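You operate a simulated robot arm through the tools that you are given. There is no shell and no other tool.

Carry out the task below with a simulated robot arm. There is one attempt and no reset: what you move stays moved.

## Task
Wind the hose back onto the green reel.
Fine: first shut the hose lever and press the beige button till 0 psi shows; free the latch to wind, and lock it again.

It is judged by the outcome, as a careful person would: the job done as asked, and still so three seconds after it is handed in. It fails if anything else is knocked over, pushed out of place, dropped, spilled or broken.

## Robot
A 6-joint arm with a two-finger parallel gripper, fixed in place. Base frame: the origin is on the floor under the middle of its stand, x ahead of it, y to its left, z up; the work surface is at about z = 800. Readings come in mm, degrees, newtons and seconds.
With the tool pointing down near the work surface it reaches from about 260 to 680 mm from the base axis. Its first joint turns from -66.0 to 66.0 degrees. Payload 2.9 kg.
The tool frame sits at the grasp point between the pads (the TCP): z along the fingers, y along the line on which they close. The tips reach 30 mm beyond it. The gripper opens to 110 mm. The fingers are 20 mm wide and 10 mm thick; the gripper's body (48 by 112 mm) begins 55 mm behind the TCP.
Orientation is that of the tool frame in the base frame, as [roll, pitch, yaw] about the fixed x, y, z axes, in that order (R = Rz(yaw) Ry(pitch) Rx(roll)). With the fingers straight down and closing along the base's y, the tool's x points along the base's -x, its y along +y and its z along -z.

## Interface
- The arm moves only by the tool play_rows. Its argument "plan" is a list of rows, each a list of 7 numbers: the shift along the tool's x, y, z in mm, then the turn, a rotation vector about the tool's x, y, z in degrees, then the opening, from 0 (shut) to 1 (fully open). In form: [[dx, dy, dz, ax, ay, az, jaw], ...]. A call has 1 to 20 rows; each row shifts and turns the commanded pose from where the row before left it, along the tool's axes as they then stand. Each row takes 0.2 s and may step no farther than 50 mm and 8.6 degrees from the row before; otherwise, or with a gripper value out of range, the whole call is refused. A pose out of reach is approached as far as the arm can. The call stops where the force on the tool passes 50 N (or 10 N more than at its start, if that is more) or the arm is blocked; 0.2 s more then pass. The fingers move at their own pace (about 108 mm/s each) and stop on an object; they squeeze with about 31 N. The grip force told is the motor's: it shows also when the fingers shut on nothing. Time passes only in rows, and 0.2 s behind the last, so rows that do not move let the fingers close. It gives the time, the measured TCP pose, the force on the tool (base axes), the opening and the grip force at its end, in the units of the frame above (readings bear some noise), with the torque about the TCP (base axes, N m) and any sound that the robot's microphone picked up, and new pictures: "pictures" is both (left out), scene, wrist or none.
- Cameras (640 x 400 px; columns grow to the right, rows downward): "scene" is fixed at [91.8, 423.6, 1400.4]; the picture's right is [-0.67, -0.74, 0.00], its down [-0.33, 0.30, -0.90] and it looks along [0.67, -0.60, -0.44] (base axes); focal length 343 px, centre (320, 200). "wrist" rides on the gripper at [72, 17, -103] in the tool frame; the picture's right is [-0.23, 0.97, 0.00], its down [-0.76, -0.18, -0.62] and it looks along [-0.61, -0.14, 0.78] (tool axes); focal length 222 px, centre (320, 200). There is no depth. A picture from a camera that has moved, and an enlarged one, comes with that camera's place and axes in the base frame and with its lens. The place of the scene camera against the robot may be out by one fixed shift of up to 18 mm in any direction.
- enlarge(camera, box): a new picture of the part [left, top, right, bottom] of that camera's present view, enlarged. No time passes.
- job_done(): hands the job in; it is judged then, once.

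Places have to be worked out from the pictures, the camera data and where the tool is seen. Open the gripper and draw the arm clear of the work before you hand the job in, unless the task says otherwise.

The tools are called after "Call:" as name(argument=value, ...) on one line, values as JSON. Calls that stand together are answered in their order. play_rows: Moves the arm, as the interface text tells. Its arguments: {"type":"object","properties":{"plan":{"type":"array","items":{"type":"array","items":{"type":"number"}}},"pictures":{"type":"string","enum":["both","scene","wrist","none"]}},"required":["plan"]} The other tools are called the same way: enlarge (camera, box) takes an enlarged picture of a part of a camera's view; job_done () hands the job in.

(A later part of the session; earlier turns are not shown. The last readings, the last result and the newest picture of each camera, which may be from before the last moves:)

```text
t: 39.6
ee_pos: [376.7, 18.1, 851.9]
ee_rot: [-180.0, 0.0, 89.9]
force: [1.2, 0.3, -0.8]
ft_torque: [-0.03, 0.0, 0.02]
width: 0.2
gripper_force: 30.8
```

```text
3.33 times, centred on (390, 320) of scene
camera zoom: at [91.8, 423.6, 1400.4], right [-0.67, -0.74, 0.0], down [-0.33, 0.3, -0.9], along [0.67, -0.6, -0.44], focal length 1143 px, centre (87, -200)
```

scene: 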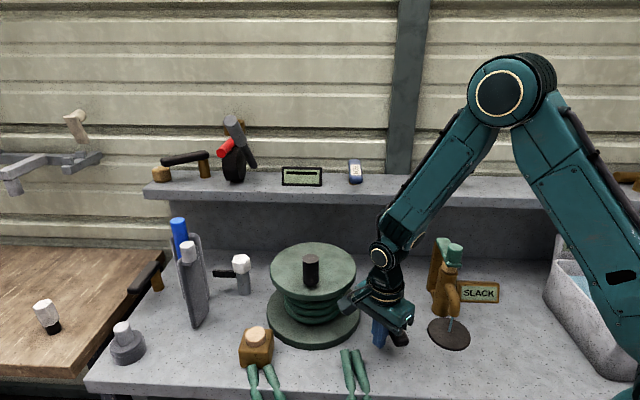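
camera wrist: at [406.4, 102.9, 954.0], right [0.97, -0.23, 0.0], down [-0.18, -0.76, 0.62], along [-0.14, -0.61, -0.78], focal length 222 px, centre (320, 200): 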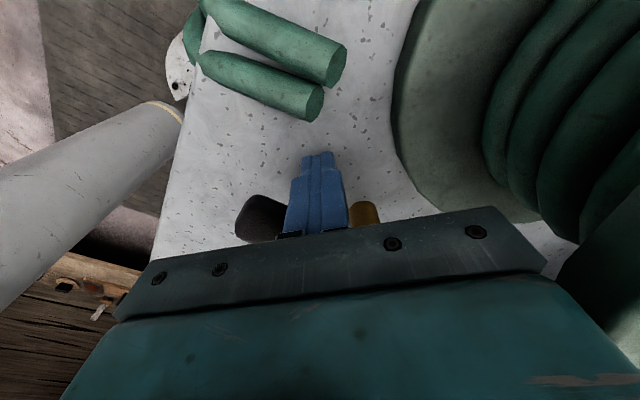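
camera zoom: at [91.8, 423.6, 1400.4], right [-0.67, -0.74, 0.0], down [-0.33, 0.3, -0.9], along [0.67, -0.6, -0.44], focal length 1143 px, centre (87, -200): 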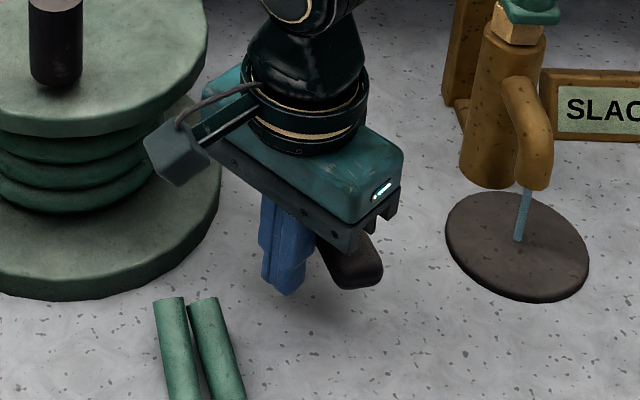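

The lever swings freely in this direction. I'll continue along its arc.

Call:
play_rows(plan=[[-8.2, -11.1, 0, 0, 0, 0, 0], [-9.4, -7.6, 0, 0, 0, 0, 0], [-10.4, -5.8, 0, 0, 0, 0, 0], [-11.4, -4, 0, 0, 0, 0, 0], [-11.8, -1.8, 0, 0, 0, 0, 0], [-10, 0.2, 0, 0, 0, 0, 0]], pictures="both")

Call:
enlarge(camera="scene", box=[320, 230, 480, 380])

```text
t: 40.7
ee_pos: [348.6, -13.0, 851.1]
ee_rot: [179.6, -1.6, 91.1]
force: [0.7, 15.7, 0.4]
ft_torque: [-0.27, 0.01, -0.19]
width: 0.2
gripper_force: 31.0
stopped in row 5: the force on the tool passed its limit at 60 N (the readings are from after the stop); the commanded pose is now the measured one
camera wrist: at [365.2, 56.5, 955.8], right [0.98, -0.21, 0.0], down [-0.16, -0.78, 0.6], along [-0.12, -0.59, -0.8], focal length 222 px, centre (320, 200)
```

scene: 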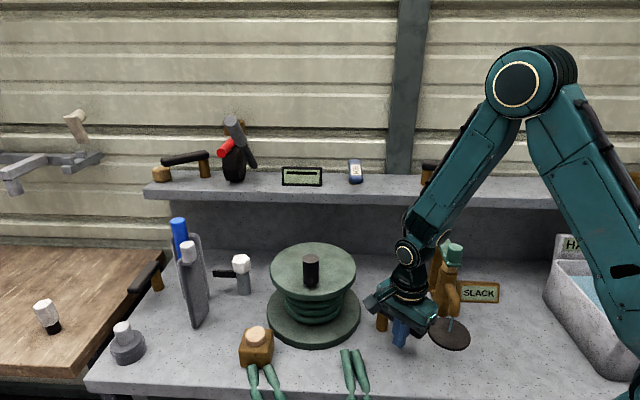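
wrist: 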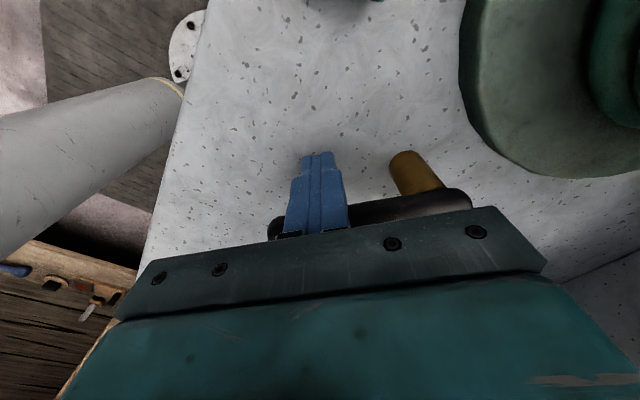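

```text
2.67 times, centred on (400, 305) of scene
camera zoom: at [91.8, 424.0, 1400.3], right [-0.67, -0.74, 0.0], down [-0.33, 0.3, -0.9], along [0.67, -0.6, -0.44], focal length 914 px, centre (107, -80)
```

zoom: 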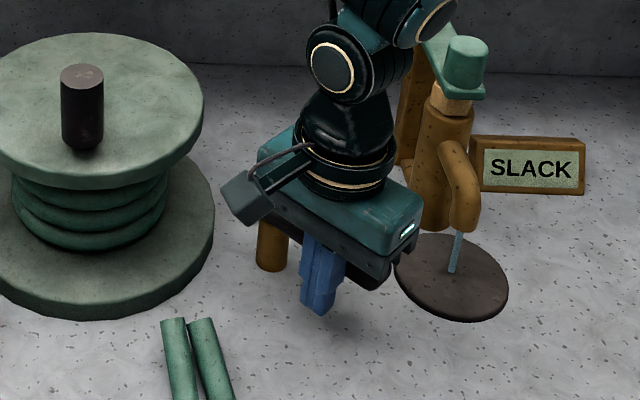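

The lever hit a firm stop at around 175–178°. I'll back the fingers off and look at it from above.

Call:
play_rows(plan=[[12, 3, 0, 0, 0, 0, 0], [10, 0, -40, 0, 0, 0, 0], [20, 0, -45, 0, 0, 0, 0], [20, 0, -45, 0, 0, 0, 0], [20, 0, -45, 0, 0, 0, 0]], pictures="both")

Call:
enlarge(camera="wrist", box=[200, 20, 480, 200])

Call:
enlarge(camera="scene", box=[320, 230, 480, 380])

```text
t: 41.9
ee_pos: [351.5, 63.7, 1030.1]
ee_rot: [179.7, -1.4, 91.0]
force: [0.1, -0.7, -0.3]
ft_torque: [-0.02, -0.01, 0.02]
width: 0.1
gripper_force: 30.5
camera wrist: at [366.0, 133.3, 1134.7], right [0.98, -0.21, 0.0], down [-0.17, -0.78, 0.61], along [-0.13, -0.59, -0.8], focal length 222 px, centre (320, 200)
```

scene: 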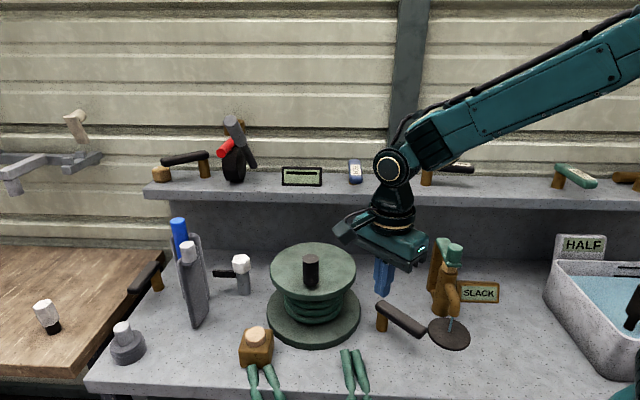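
wrist: 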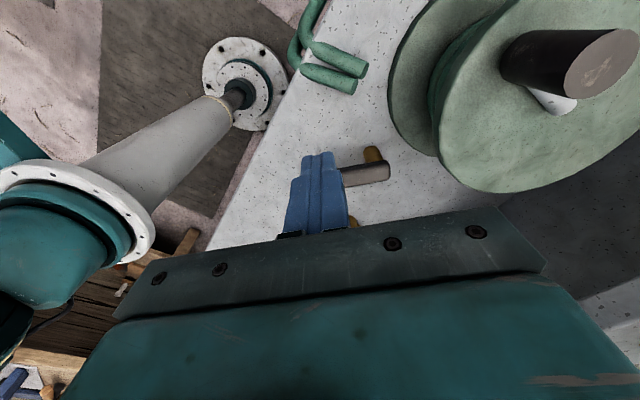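

```text
2.22 times, centred on (340, 110) of wrist
camera zoom: at [366.0, 133.3, 1134.7], right [0.98, -0.21, 0.0], down [-0.17, -0.78, 0.61], along [-0.13, -0.59, -0.8], focal length 494 px, centre (276, 400)
```

zoom: 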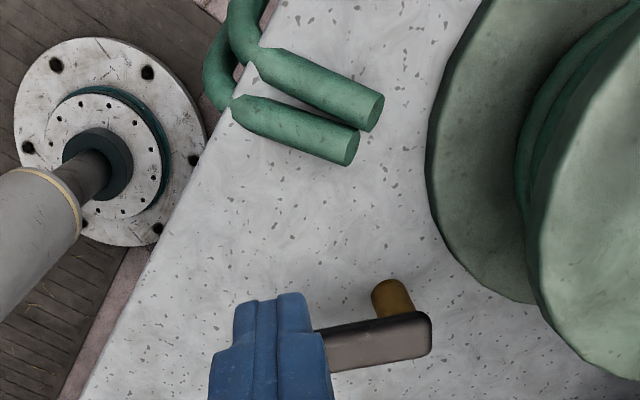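

```text
2.67 times, centred on (400, 305) of scene
camera zoom: at [91.7, 423.6, 1400.4], right [-0.67, -0.74, 0.0], down [-0.33, 0.3, -0.9], along [0.67, -0.6, -0.44], focal length 914 px, centre (107, -80)
```

zoom: 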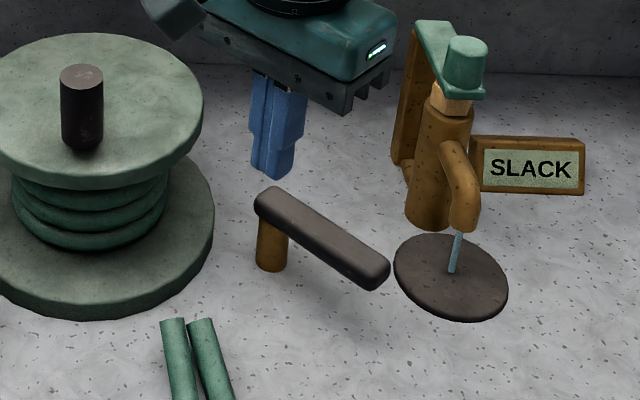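

The lever now rests at about 178°, roughly 45° from where it was. I'll test whether the reel is free by moving the shut fingers to sit beside the crank knob (top about (507,88,998), reel centre about (545,48)), with the gripper turned parallel to the shelf.

Call:
play_rows(plan=[[0, 0, -25, 0.3, -1.4, 0, 0], [0, 0, -25, 0, 0, -7.4, 0], [0, 0, 0, 0, 0, -7.4, 0], [0, 0, 0, 0, 0, -7.4, 0], [0, 0, 0, 0, 0, -7.4, 0], [0, 0, 0, 0, 0, -7.4, 0], [0, 0, 0, 0, 0, -7.4, 0], [-25.4, 23.9, 0, 0, 0, 0, 0], [-25.4, 23.9, 0, 0, 0, 0, 0], [-25.4, 23.9, 0, 0, 0, 0, 0], [-25.4, 23.9, 0, 0, 0, 0, 0]], pictures="both")

Call:
enlarge(camera="wrist", box=[220, 40, 460, 220])

```text
t: 44.3
ee_pos: [489.2, 60.9, 1077.6]
ee_rot: [-179.9, 0.1, 135.5]
force: [-0.3, 0.3, 1.0]
ft_torque: [-0.01, 0.0, 0.02]
width: 0.2
gripper_force: 31.2
camera wrist: at [449.2, 123.3, 1181.4], right [0.85, 0.53, 0.0], down [0.42, -0.66, 0.62], along [0.33, -0.53, -0.78], focal length 222 px, centre (320, 200)
```

scene: 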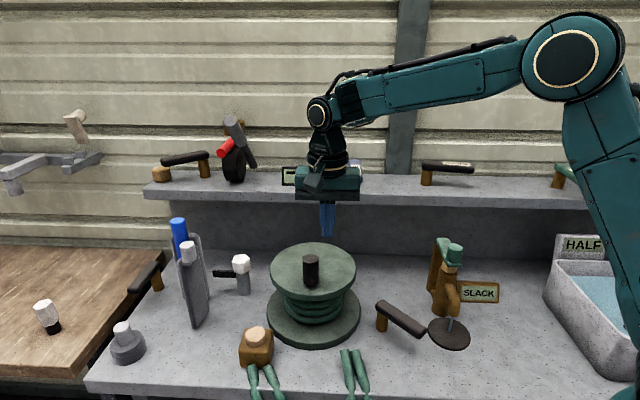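
wrist: 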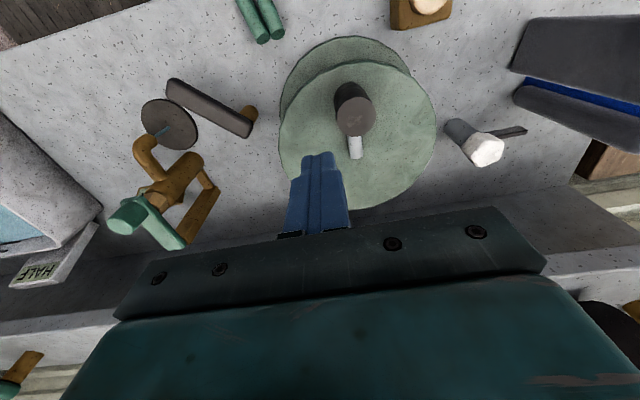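

```text
2.22 times, centred on (340, 130) of wrist
camera zoom: at [449.2, 123.3, 1181.4], right [0.85, 0.53, 0.0], down [0.42, -0.66, 0.62], along [0.33, -0.53, -0.78], focal length 494 px, centre (276, 356)
```

zoom: 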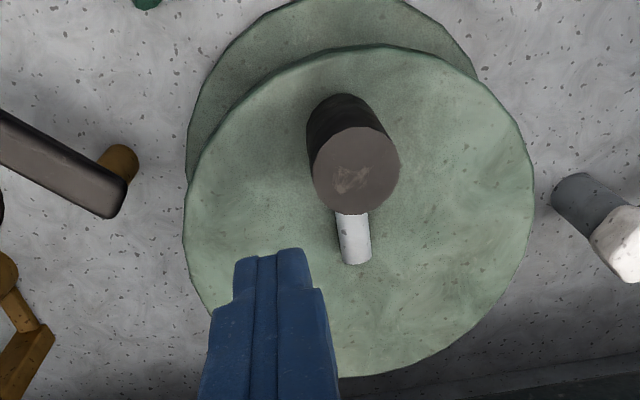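

The reel centre works out to about (546,48), crank radius about 57 mm, and the knob is at 134°. The fingers are on its clockwise-pushing side. I'll lower to z≈987 beside the knob.

Call:
play_rows(plan=[[0, 0, 40, 0, 0, 0, 0], [0, 0, 30, 0, 0, 0, 0], [0, 0, 20, 0, 0, 0, 0]], pictures="both")

Call:
enlarge(camera="scene", box=[240, 180, 400, 320])

Call:
enlarge(camera="wrist", box=[220, 40, 460, 220])

```text
t: 45.1
ee_pos: [490.3, 59.5, 987.3]
ee_rot: [180.0, 0.0, 135.4]
force: [0.4, -0.1, 1.0]
ft_torque: [0.04, -0.02, -0.03]
width: 0.0
gripper_force: 31.3
camera wrist: at [450.2, 121.6, 1088.9], right [0.85, 0.53, 0.0], down [0.42, -0.66, 0.62], along [0.33, -0.53, -0.78], focal length 222 px, centre (320, 200)
```

scene: 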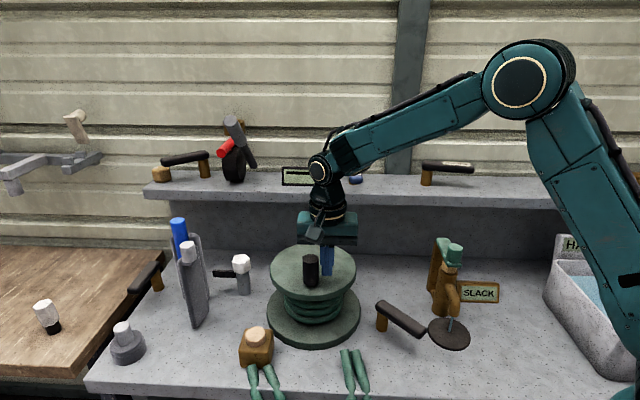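
wrist: 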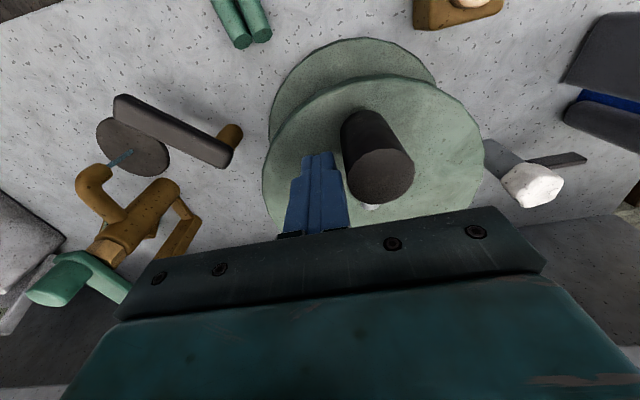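

```text
2.86 times, centred on (320, 250) of scene
camera zoom: at [91.8, 423.6, 1400.4], right [-0.67, -0.74, 0.0], down [-0.33, 0.3, -0.9], along [0.67, -0.6, -0.44], focal length 980 px, centre (320, 57)
```

zoom: 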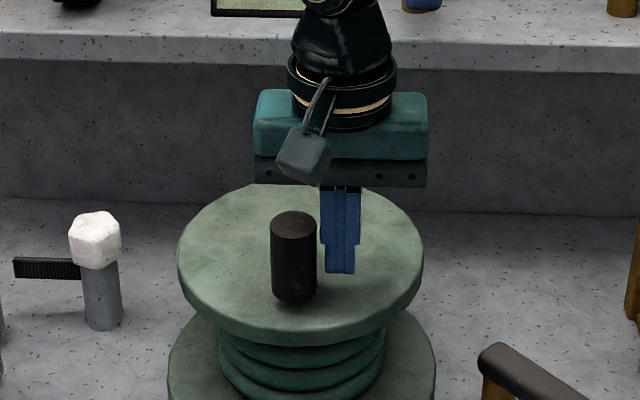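

```text
2.22 times, centred on (340, 130) of wrist
camera zoom: at [450.2, 121.6, 1088.9], right [0.85, 0.53, 0.0], down [0.42, -0.66, 0.62], along [0.33, -0.53, -0.78], focal length 494 px, centre (276, 356)
```

zoom: 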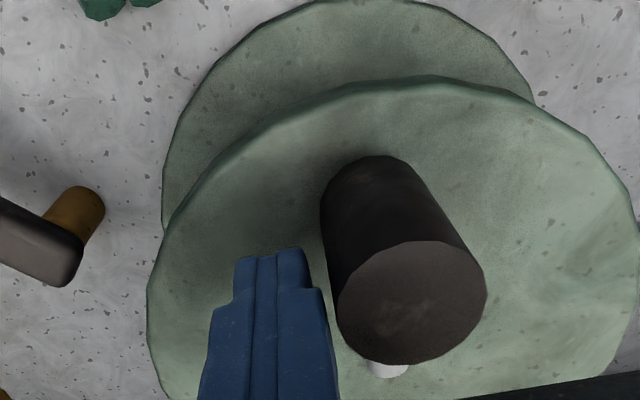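

The fingers stand beside the knob. I'll nudge it gently clockwise by a small amount and see if the reel is free.

Call:
play_rows(plan=[[4.1, 7.2, 0, 0, 0, 0, 0], [2.8, 7.5, 0, 0, 0, 0, 0], [0.9, 3.9, 0, 0, 0, 0, 0], [0.9, 3.9, 0, 0, 0, 0, 0]], pictures="both")

Call:
enlarge(camera="wrist", box=[220, 40, 460, 220])

Call:
enlarge(camera="scene", box=[240, 230, 400, 400])

```text
t: 46.1
ee_pos: [500.7, 81.4, 987.3]
ee_rot: [-180.0, 0.1, 135.4]
force: [-0.1, -0.3, -0.3]
ft_torque: [0.02, 0.02, 0.0]
width: 0.0
gripper_force: 31.1
camera wrist: at [459.9, 144.4, 1089.8], right [0.85, 0.53, 0.0], down [0.42, -0.66, 0.62], along [0.33, -0.53, -0.78], focal length 222 px, centre (320, 200)
```

scene: 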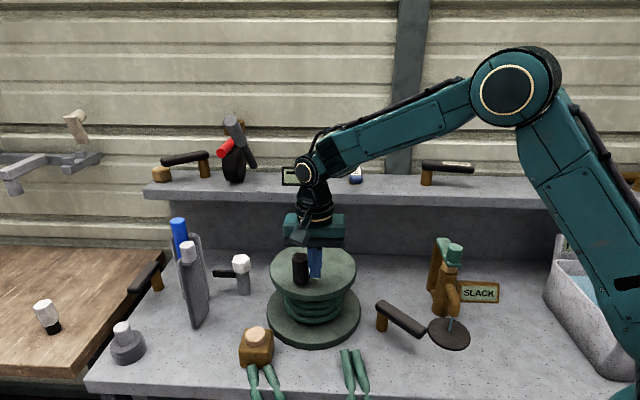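
wrist: 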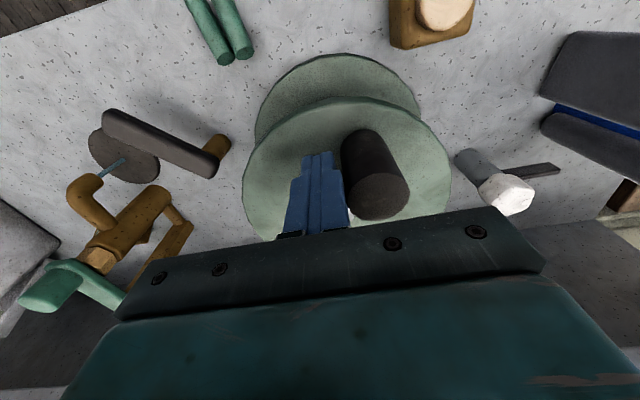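

```text
2.22 times, centred on (340, 130) of wrist
camera zoom: at [459.9, 144.4, 1089.8], right [0.85, 0.53, 0.0], down [0.42, -0.66, 0.62], along [0.33, -0.53, -0.78], focal length 494 px, centre (276, 356)
```

zoom: 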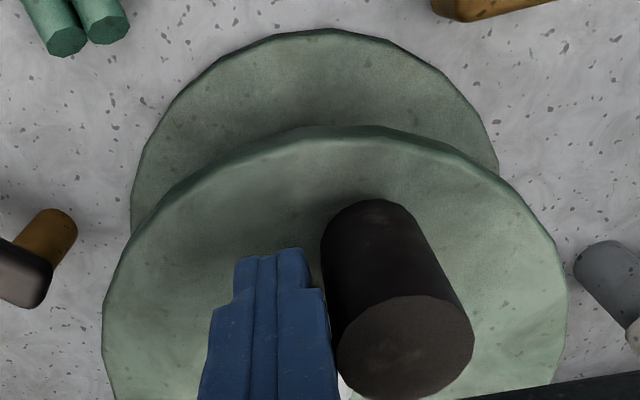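

```text
2.35 times, centred on (320, 315) of scene
camera zoom: at [91.7, 423.6, 1400.4], right [-0.67, -0.74, 0.0], down [-0.33, 0.3, -0.9], along [0.67, -0.6, -0.44], focal length 807 px, centre (320, -71)
```

zoom: 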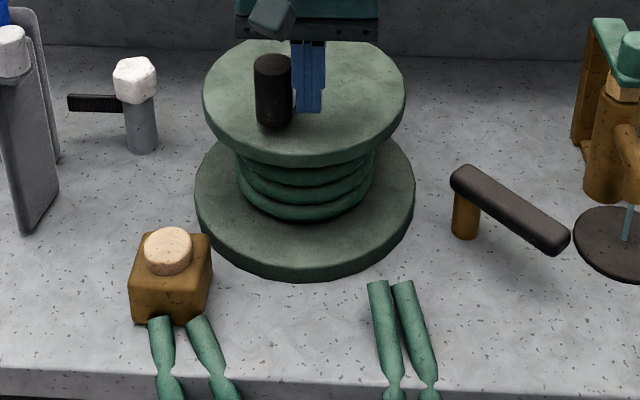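

The knob moved with almost no force, so the reel is free now. I'll push it about a quarter turn further clockwise and check what the hose does.

Call:
play_rows(plan=[[0.42, 11.91, 0, 0, 0, 0, 0], [-2.07, 11.74, 0, 0, 0, 0, 0], [-4.47, 11.05, 0, 0, 0, 0, 0], [-6.67, 9.88, 0, 0, 0, 0, 0], [-8.57, 8.28, 0, 0, 0, 0, 0], [-10.11, 6.32, 0, 0, 0, 0, 0], [-11.2, 4.08, 0, 0, 0, 0, 0], [-11.8, 1.66, 0, 0, 0, 0, 0]], pictures="both")

Call:
enlarge(camera="wrist", box=[160, 0, 480, 220])

Call:
enlarge(camera="scene", box=[240, 230, 400, 400])

```text
t: 47.9
ee_pos: [584.5, 86.6, 987.7]
ee_rot: [-179.8, 0.0, 135.3]
force: [-0.8, 0.3, -0.9]
ft_torque: [0.01, 0.0, -0.03]
width: 0.0
gripper_force: 30.9
camera wrist: at [545.0, 150.0, 1090.4], right [0.85, 0.53, 0.0], down [0.42, -0.66, 0.62], along [0.33, -0.53, -0.78], focal length 222 px, centre (320, 200)
```

scene: 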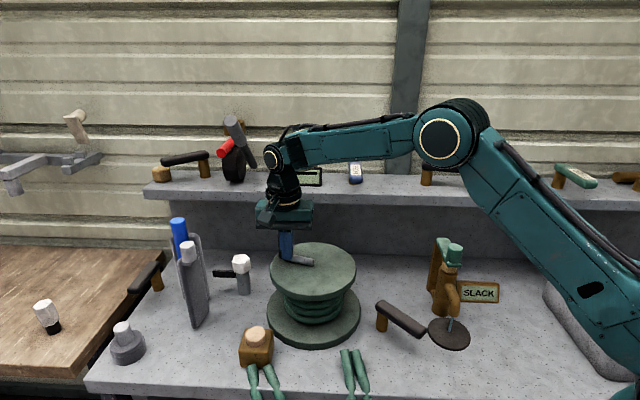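
wrist: 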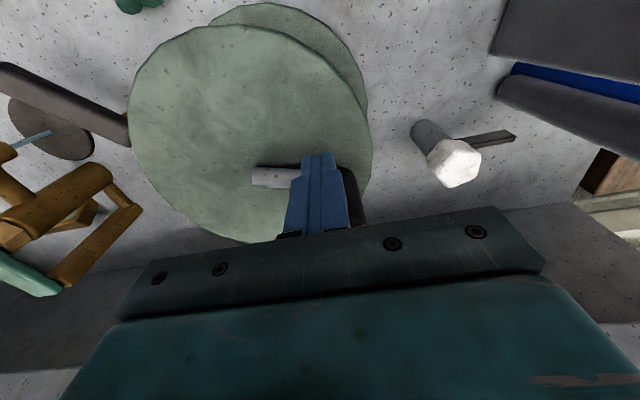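

```text
1.82 times, centred on (320, 110) of wrist
camera zoom: at [545.0, 150.0, 1090.4], right [0.85, 0.53, 0.0], down [0.42, -0.66, 0.62], along [0.33, -0.53, -0.78], focal length 404 px, centre (320, 364)
```

zoom: 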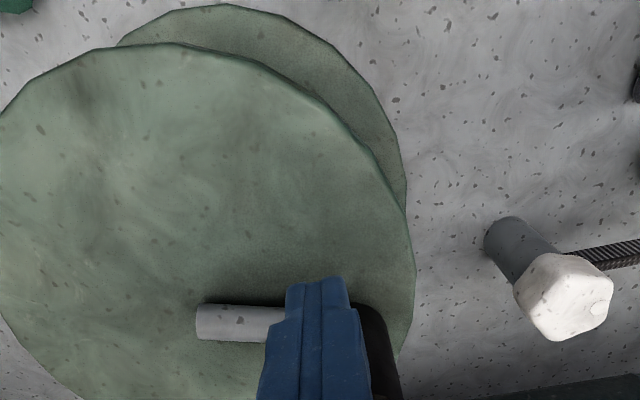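

```text
2.35 times, centred on (320, 315) of scene
camera zoom: at [91.7, 423.6, 1400.4], right [-0.67, -0.74, 0.0], down [-0.33, 0.3, -0.9], along [0.67, -0.6, -0.44], focal length 807 px, centre (320, -71)
```

zoom: 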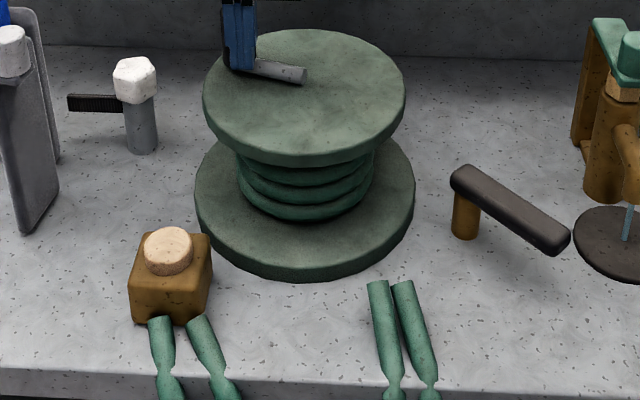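

No visible change in the hose yet after about 110°. I'll continue around the circle and watch both the forces and the hose.

Call:
play_rows(plan=[[-11.89, -0.83, 0, 0, 0, 0, 0], [-11.46, -3.29, 0, 0, 0, 0, 0], [-10.52, -5.6, 0, 0, 0, 0, 0], [-9.13, -7.66, 0, 0, 0, 0, 0], [-7.34, -9.39, 0, 0, 0, 0, 0], [-5.23, -10.71, 0, 0, 0, 0, 0], [-2.88, -11.57, 0, 0, 0, 0, 0], [-0.42, -11.91, 0, 0, 0, 0, 0]], pictures="both")

Call:
enlarge(camera="scene", box=[240, 230, 400, 400])

Call:
enlarge(camera="wrist", box=[160, 0, 480, 220])

```text
t: 49.5
ee_pos: [588.9, 24.5, 988.0]
ee_rot: [-179.6, -0.5, 136.5]
force: [-7.9, 6.2, 3.0]
ft_torque: [-0.11, -0.06, -0.14]
width: 0.2
gripper_force: 31.2
stopped in row 7: the force on the tool passed its limit at 54 N (the readings are from after the stop); the commanded pose is now the measured one
camera wrist: at [549.1, 86.7, 1090.3], right [0.84, 0.55, -0.01], down [0.44, -0.65, 0.62], along [0.33, -0.52, -0.79], focal length 222 px, centre (320, 200)
```

scene: 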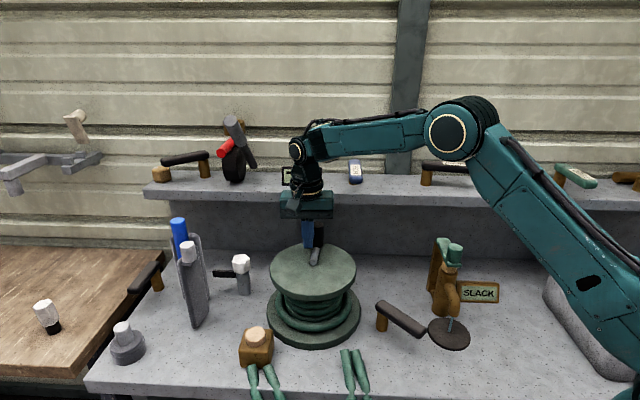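
wrist: 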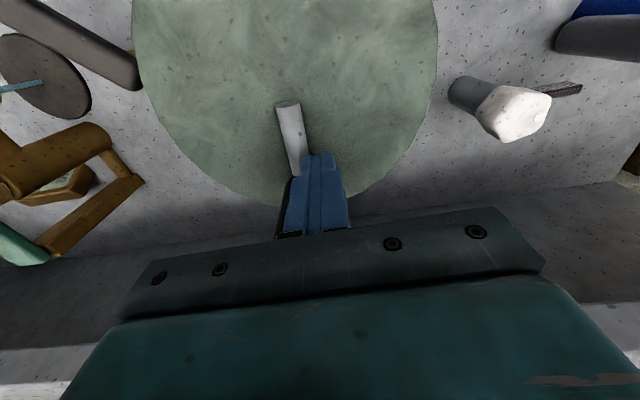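

```text
2.35 times, centred on (320, 315) of scene
camera zoom: at [91.5, 423.8, 1400.4], right [-0.67, -0.74, 0.0], down [-0.33, 0.3, -0.9], along [0.67, -0.6, -0.44], focal length 807 px, centre (320, -71)
```

zoom: 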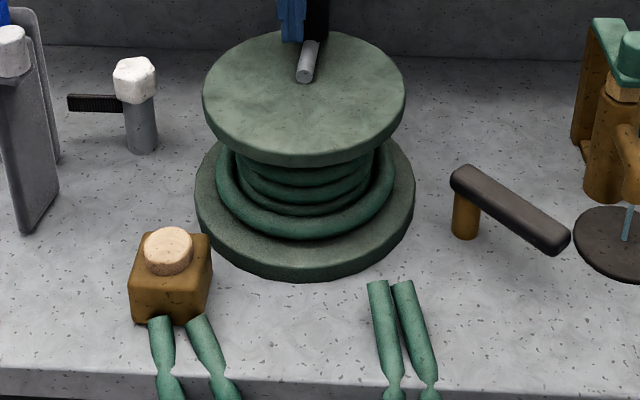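

```text
1.82 times, centred on (320, 110) of wrist
camera zoom: at [549.1, 86.7, 1090.3], right [0.84, 0.55, -0.01], down [0.44, -0.65, 0.62], along [0.33, -0.52, -0.79], focal length 404 px, centre (320, 364)
```

zoom: 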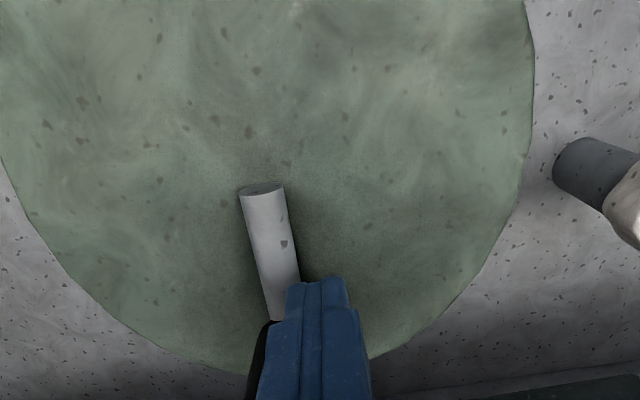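

Clockwise is the winding direction, since a new outer ring of hose has appeared on the reel. But a force of 54 N stopped the motion. I'll look closely for what is touching before I move again.

Call:
enlarge(camera="scene", box=[260, 160, 360, 280])

Call:
enlarge(camera="wrist", box=[250, 90, 400, 220])

Call:
enlarge(camera="scene", box=[230, 300, 400, 400])

```text
3.33 times, centred on (310, 220) of scene
camera zoom: at [91.5, 423.8, 1400.4], right [-0.67, -0.74, 0.0], down [-0.33, 0.3, -0.9], along [0.67, -0.6, -0.44], focal length 1143 px, centre (353, 133)
```

zoom: 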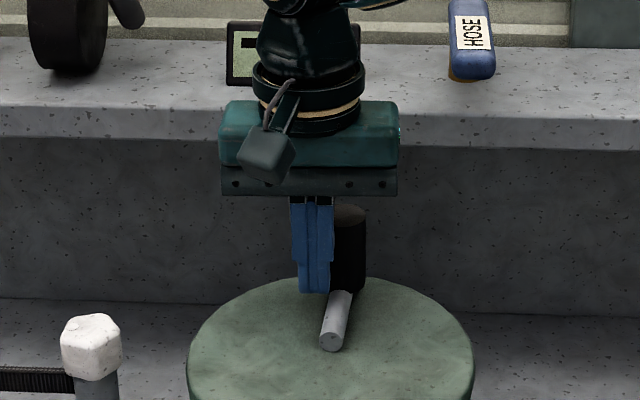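

```text
3.08 times, centred on (325, 155) of wrist
camera zoom: at [549.1, 86.7, 1090.3], right [0.84, 0.55, -0.01], down [0.44, -0.65, 0.62], along [0.33, -0.52, -0.79], focal length 684 px, centre (305, 338)
```

zoom: 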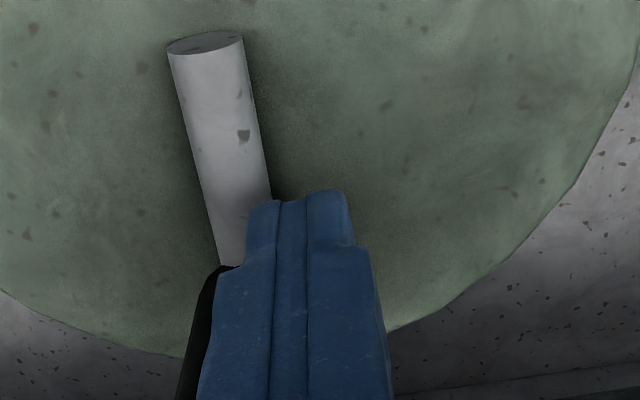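

```text
3.76 times, centred on (315, 350) of scene
camera zoom: at [91.5, 423.8, 1400.4], right [-0.67, -0.74, 0.0], down [-0.33, 0.3, -0.9], along [0.67, -0.6, -0.44], focal length 1291 px, centre (339, -365)
```

zoom: 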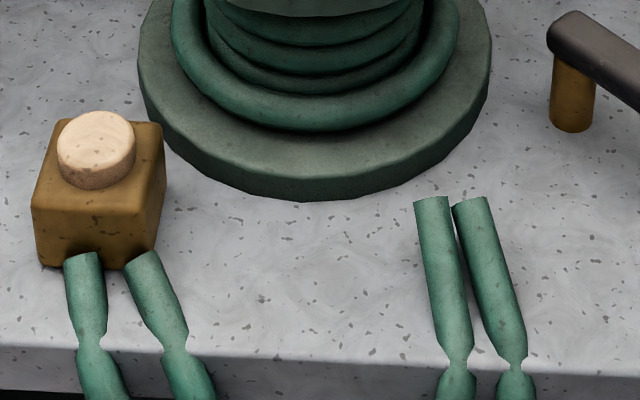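

The fingertips are behind both knob and crank bar, and the hand is close to the shelf edge. The force on the tool points directly away from the shelf. I'll back off a few millimetres to relieve the contact and re-read the forces.

Call:
play_rows(plan=[[3, 3, 0, 0, 0, 0, 0], [3, 3, -3, 0, 0, 0, 0], [0, 0, 0, 0, 0, 0, 0]], pictures="both")

Call:
enlarge(camera="scene", box=[260, 160, 360, 280])

Call:
enlarge(camera="wrist", box=[250, 90, 400, 220])

```text
t: 50.3
ee_pos: [589.4, 32.2, 989.7]
ee_rot: [-179.5, -0.4, 136.2]
force: [0.2, 0.6, 0.3]
ft_torque: [-0.01, 0.0, -0.02]
width: 0.1
gripper_force: 31.3
camera wrist: at [550.8, 93.7, 1093.5], right [0.84, 0.54, -0.01], down [0.43, -0.66, 0.62], along [0.33, -0.52, -0.79], focal length 222 px, centre (320, 200)
```

scene: 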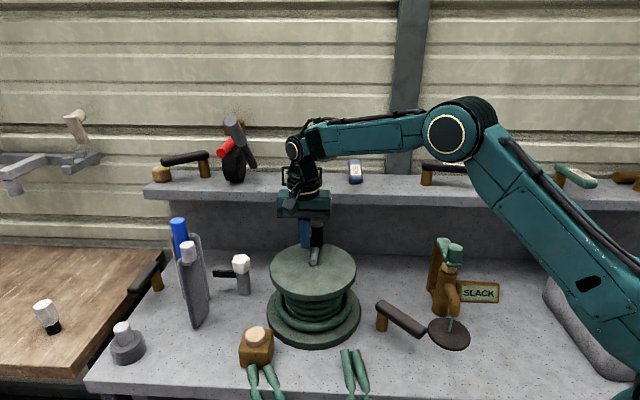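
wrist: 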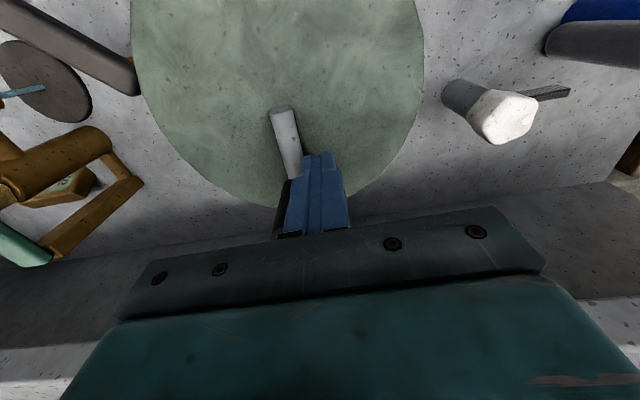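

```text
3.33 times, centred on (310, 220) of scene
camera zoom: at [91.8, 423.6, 1400.4], right [-0.67, -0.74, 0.0], down [-0.33, 0.3, -0.9], along [0.67, -0.6, -0.44], focal length 1143 px, centre (353, 133)
```

zoom: 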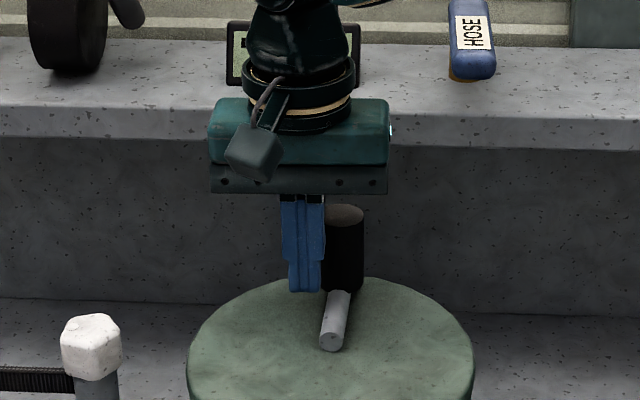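

```text
3.08 times, centred on (325, 155) of wrist
camera zoom: at [550.8, 93.7, 1093.5], right [0.84, 0.54, -0.01], down [0.43, -0.66, 0.62], along [0.33, -0.52, -0.79], focal length 684 px, centre (305, 338)
```

zoom: 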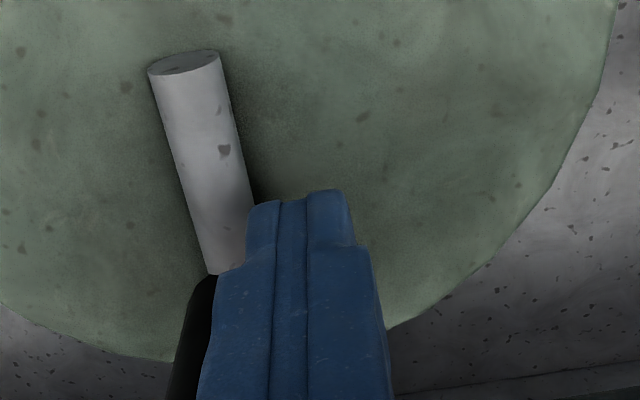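

The contact is relieved. From the knob's first and present positions I get a better reel centre, about (551,43), with crank radius about 64. The fingers had been running too far inside and wedged against the crank bar. I'll step outward to the right radius and continue clockwise.

Call:
play_rows(plan=[[-12, 2.4, -1, 0, 0, 0, 0], [-12, 2.3, 0, 0, 0, 0, 0], [-3.69, -12.86, 0, 0, 0, 0, 0], [-0.93, -13.35, 0, 0, 0, 0, 0], [1.86, -13.25, 0, 0, 0, 0, 0]], pictures="both")

Call:
enlarge(camera="wrist", box=[250, 90, 400, 220])

Call:
enlarge(camera="scene", box=[230, 200, 400, 400])

```text
t: 51.5
ee_pos: [585.5, -11.1, 990.5]
ee_rot: [-179.5, -0.4, 136.2]
force: [0.5, 0.9, 0.1]
ft_torque: [-0.01, 0.05, -0.01]
width: 0.2
gripper_force: 31.1
camera wrist: at [546.0, 49.9, 1092.7], right [0.84, 0.55, -0.01], down [0.43, -0.66, 0.62], along [0.33, -0.52, -0.79], focal length 222 px, centre (320, 200)
```

scene: 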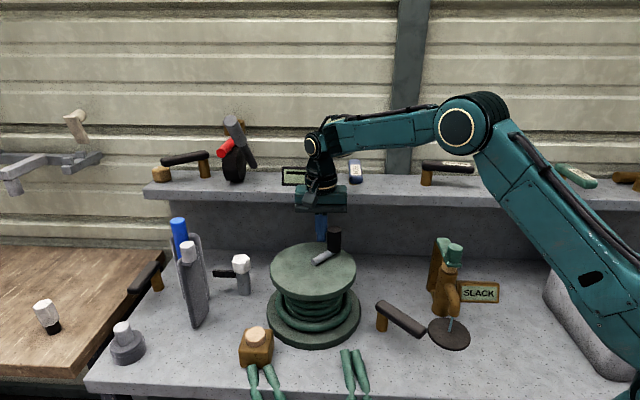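
wrist: 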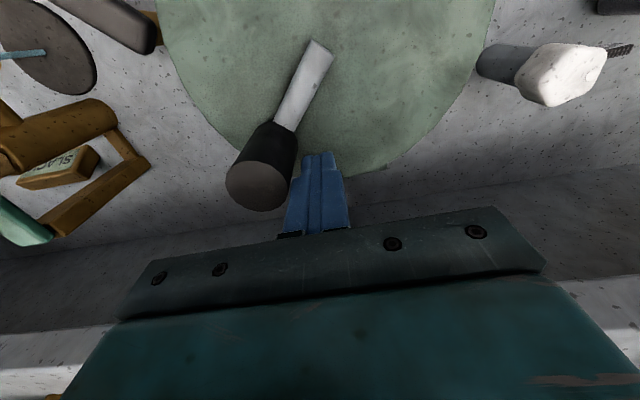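

```text
3.08 times, centred on (325, 155) of wrist
camera zoom: at [546.0, 49.9, 1092.7], right [0.84, 0.55, -0.01], down [0.43, -0.66, 0.62], along [0.33, -0.52, -0.79], focal length 684 px, centre (305, 338)
```

zoom: 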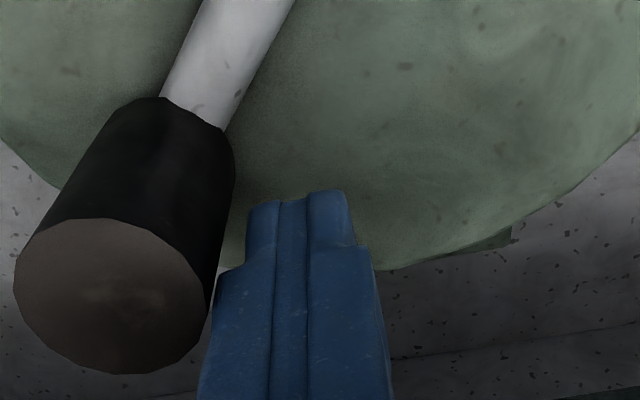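

```text
2.00 times, centred on (315, 300) of scene
camera zoom: at [91.8, 423.6, 1400.4], right [-0.67, -0.74, 0.0], down [-0.33, 0.3, -0.9], along [0.67, -0.6, -0.44], focal length 686 px, centre (330, 0)
```

zoom: 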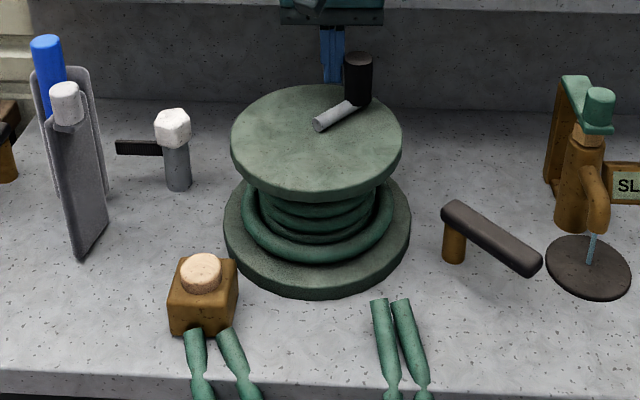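

That works smoothly, with about 1 N of force. Continuing around the circle.

Call:
play_rows(plan=[[4.58, -12.57, 0, 0, 0, 0, 0], [7.09, -11.35, 0, 0, 0, 0, 0], [9.29, -9.62, 0, 0, 0, 0, 0], [11.09, -7.48, 0, 0, 0, 0, 0], [12.41, -5.01, 0, 0, 0, 0, 0], [13.18, -2.32, 0, 0, 0, 0, 0], [13.37, 0.47, 0, 0, 0, 0, 0], [12.98, 3.24, 0, 0, 0, 0, 0]], pictures="both")

Call:
enlarge(camera="scene", box=[230, 200, 400, 400])

```text
t: 53.3
ee_pos: [492.1, 13.3, 991.5]
ee_rot: [-179.5, -0.5, 136.1]
force: [0.1, -1.9, -0.6]
ft_torque: [0.0, -0.04, 0.03]
width: 0.0
gripper_force: 30.9
camera wrist: at [453.4, 74.4, 1094.5], right [0.84, 0.54, -0.01], down [0.43, -0.66, 0.62], along [0.33, -0.52, -0.79], focal length 222 px, centre (320, 200)
```

scene: 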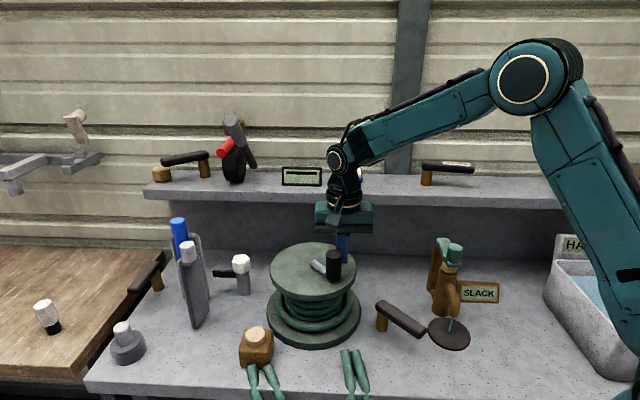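
wrist: 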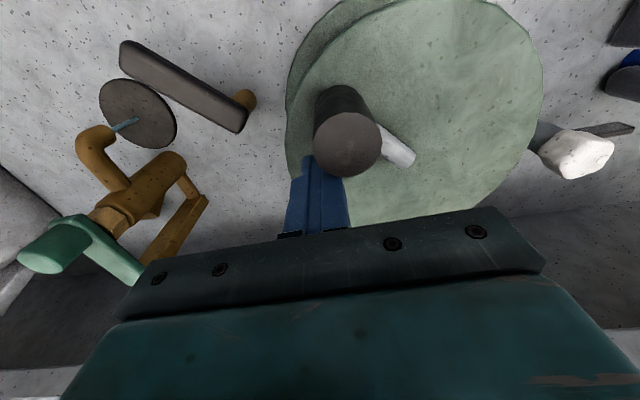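

```text
2.00 times, centred on (315, 300) of scene
camera zoom: at [91.8, 423.6, 1400.4], right [-0.67, -0.74, 0.0], down [-0.33, 0.3, -0.9], along [0.67, -0.6, -0.44], focal length 686 px, centre (330, 0)
```

zoom: 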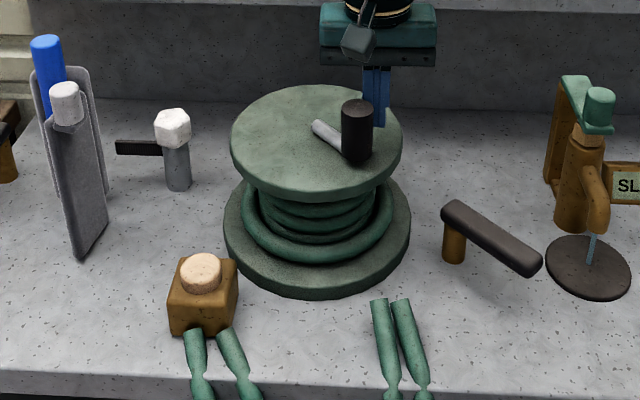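

Smooth so far; the crank is nearly back to its starting angle. I'll continue into the next turn.

Call:
play_rows(plan=[[12.03, 5.87, 0, 0, 0, 0, 0], [10.54, 8.24, 0, 0, 0, 0, 0], [8.6, 10.25, 0, 0, 0, 0, 0], [6.28, 11.81, 0, 0, 0, 0, 0], [3.69, 12.86, 0, 0, 0, 0, 0], [0.93, 13.35, 0, 0, 0, 0, 0], [-1.86, 13.25, 0, 0, 0, 0, 0], [-4.58, 12.57, 0, 0, 0, 0, 0]], pictures="both")

Call:
enlarge(camera="scene", box=[230, 200, 400, 400])

```text
t: 55.1
ee_pos: [525.6, 102.8, 992.1]
ee_rot: [-179.6, -0.5, 136.2]
force: [-1.5, -1.0, -0.6]
ft_torque: [-0.01, -0.05, -0.03]
width: 0.0
gripper_force: 31.5
camera wrist: at [486.6, 164.4, 1095.0], right [0.84, 0.55, -0.01], down [0.43, -0.66, 0.62], along [0.33, -0.52, -0.79], focal length 222 px, centre (320, 200)
```

scene: 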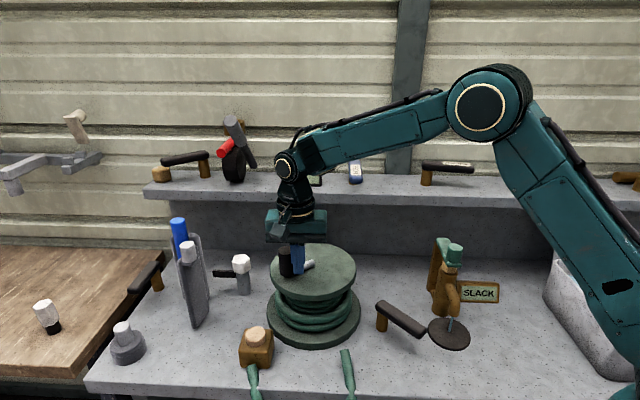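
wrist: 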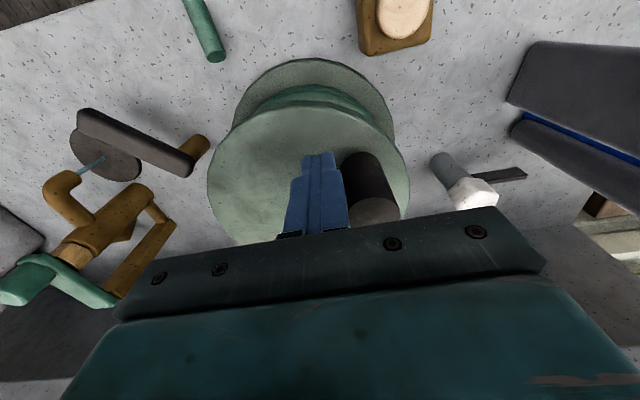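

```text
2.00 times, centred on (315, 300) of scene
camera zoom: at [91.7, 423.6, 1400.4], right [-0.67, -0.74, 0.0], down [-0.33, 0.3, -0.9], along [0.67, -0.6, -0.44], focal length 686 px, centre (330, 0)
```

zoom: 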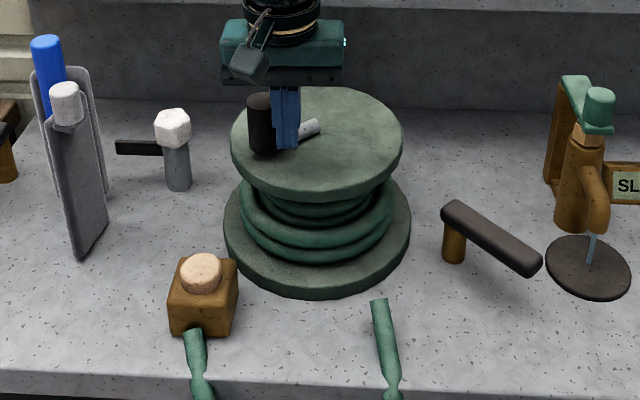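

Two outer rings now show and one of the loose hose strands has gone, so it is winding properly. I'll keep going clockwise.

Call:
play_rows(plan=[[-7.09, 11.35, 0, 0, 0, 0, 0], [-9.29, 9.62, 0, 0, 0, 0, 0], [-11.09, 7.48, 0, 0, 0, 0, 0], [-12.41, 5.01, 0, 0, 0, 0, 0], [-13.18, 2.32, 0, 0, 0, 0, 0], [-13.37, -0.47, 0, 0, 0, 0, 0], [-12.98, -3.24, 0, 0, 0, 0, 0], [-12.03, -5.87, 0, 0, 0, 0, 0]], pictures="both")

Call:
enlarge(camera="scene", box=[230, 200, 400, 400])

```text
t: 56.9
ee_pos: [613.8, 59.1, 991.5]
ee_rot: [-179.6, -0.4, 136.2]
force: [0.4, 1.2, -0.2]
ft_torque: [0.01, 0.02, 0.02]
width: 0.2
gripper_force: 30.4
camera wrist: at [573.9, 120.7, 1094.4], right [0.84, 0.55, -0.01], down [0.43, -0.66, 0.62], along [0.33, -0.52, -0.79], focal length 222 px, centre (320, 200)
```

scene: 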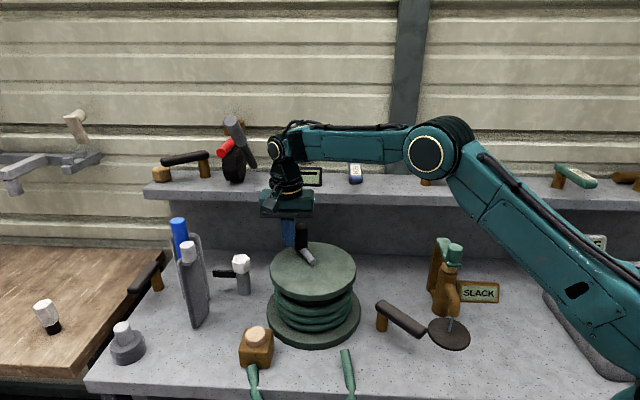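
wrist: 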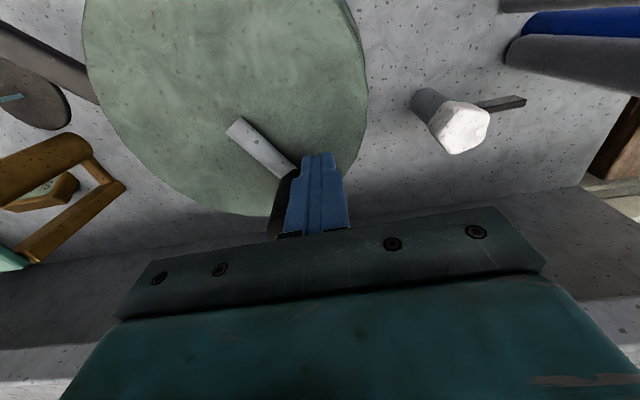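

```text
2.00 times, centred on (315, 300) of scene
camera zoom: at [91.7, 423.6, 1400.4], right [-0.67, -0.74, 0.0], down [-0.33, 0.3, -0.9], along [0.67, -0.6, -0.44], focal length 686 px, centre (330, 0)
```

zoom: 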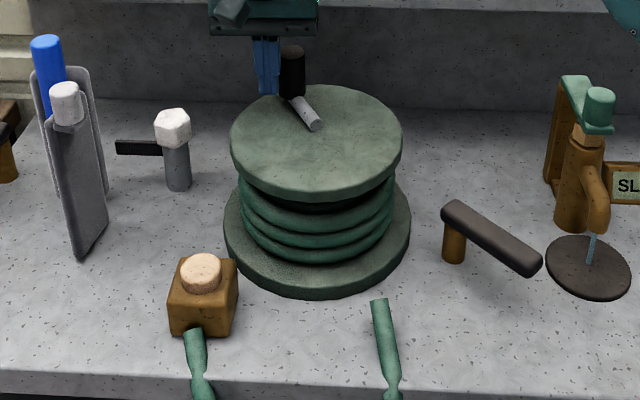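

A third ring is on and one strand is left. Continuing past the shelf side.

Call:
play_rows(plan=[[-10.54, -8.24, 0, 0, 0, 0, 0], [-8.6, -10.25, 0, 0, 0, 0, 0], [-6.28, -11.81, 0, 0, 0, 0, 0], [-3.69, -12.86, 0, 0, 0, 0, 0], [-0.93, -13.35, 0, 0, 0, 0, 0], [1.86, -13.25, 0, 0, 0, 0, 0], [4.58, -12.57, 0, 0, 0, 0, 0], [7.09, -11.35, 0, 0, 0, 0, 0]], pictures="both")

Call:
enlarge(camera="scene", box=[230, 200, 400, 400])

```text
t: 58.7
ee_pos: [560.4, -20.8, 992.1]
ee_rot: [-179.4, -0.5, 136.1]
force: [0.5, 0.2, 0.3]
ft_torque: [0.01, 0.02, 0.02]
width: 0.0
gripper_force: 31.1
camera wrist: at [520.6, 41.2, 1094.9], right [0.84, 0.54, -0.01], down [0.43, -0.66, 0.62], along [0.33, -0.52, -0.79], focal length 222 px, centre (320, 200)
```

scene: 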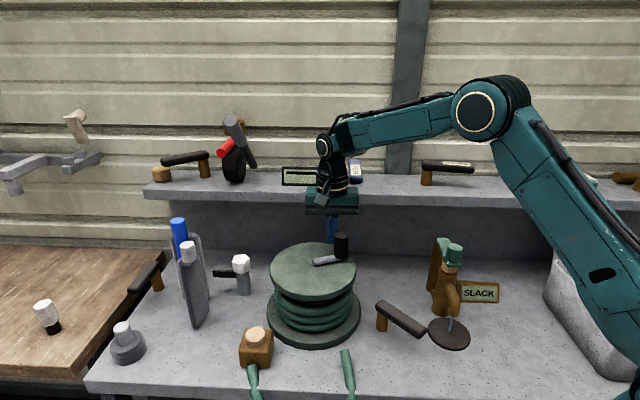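
wrist: 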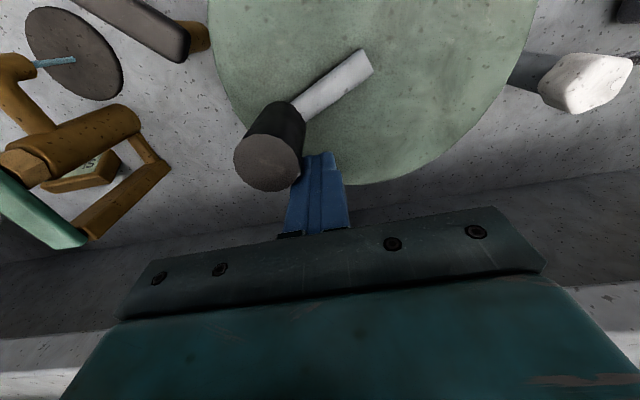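

```text
2.00 times, centred on (315, 300) of scene
camera zoom: at [91.8, 423.6, 1400.4], right [-0.67, -0.74, 0.0], down [-0.33, 0.3, -0.9], along [0.67, -0.6, -0.44], focal length 686 px, centre (330, 0)
```

zoom: 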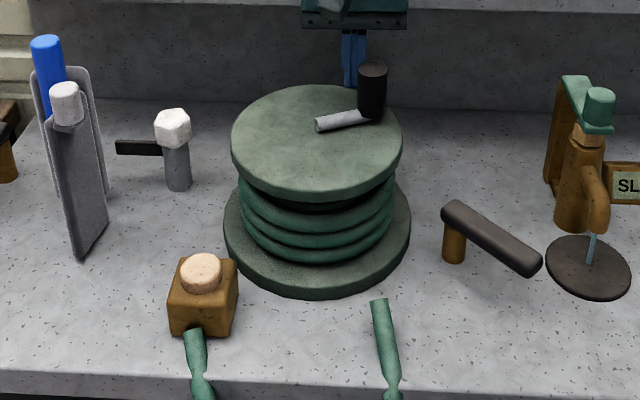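

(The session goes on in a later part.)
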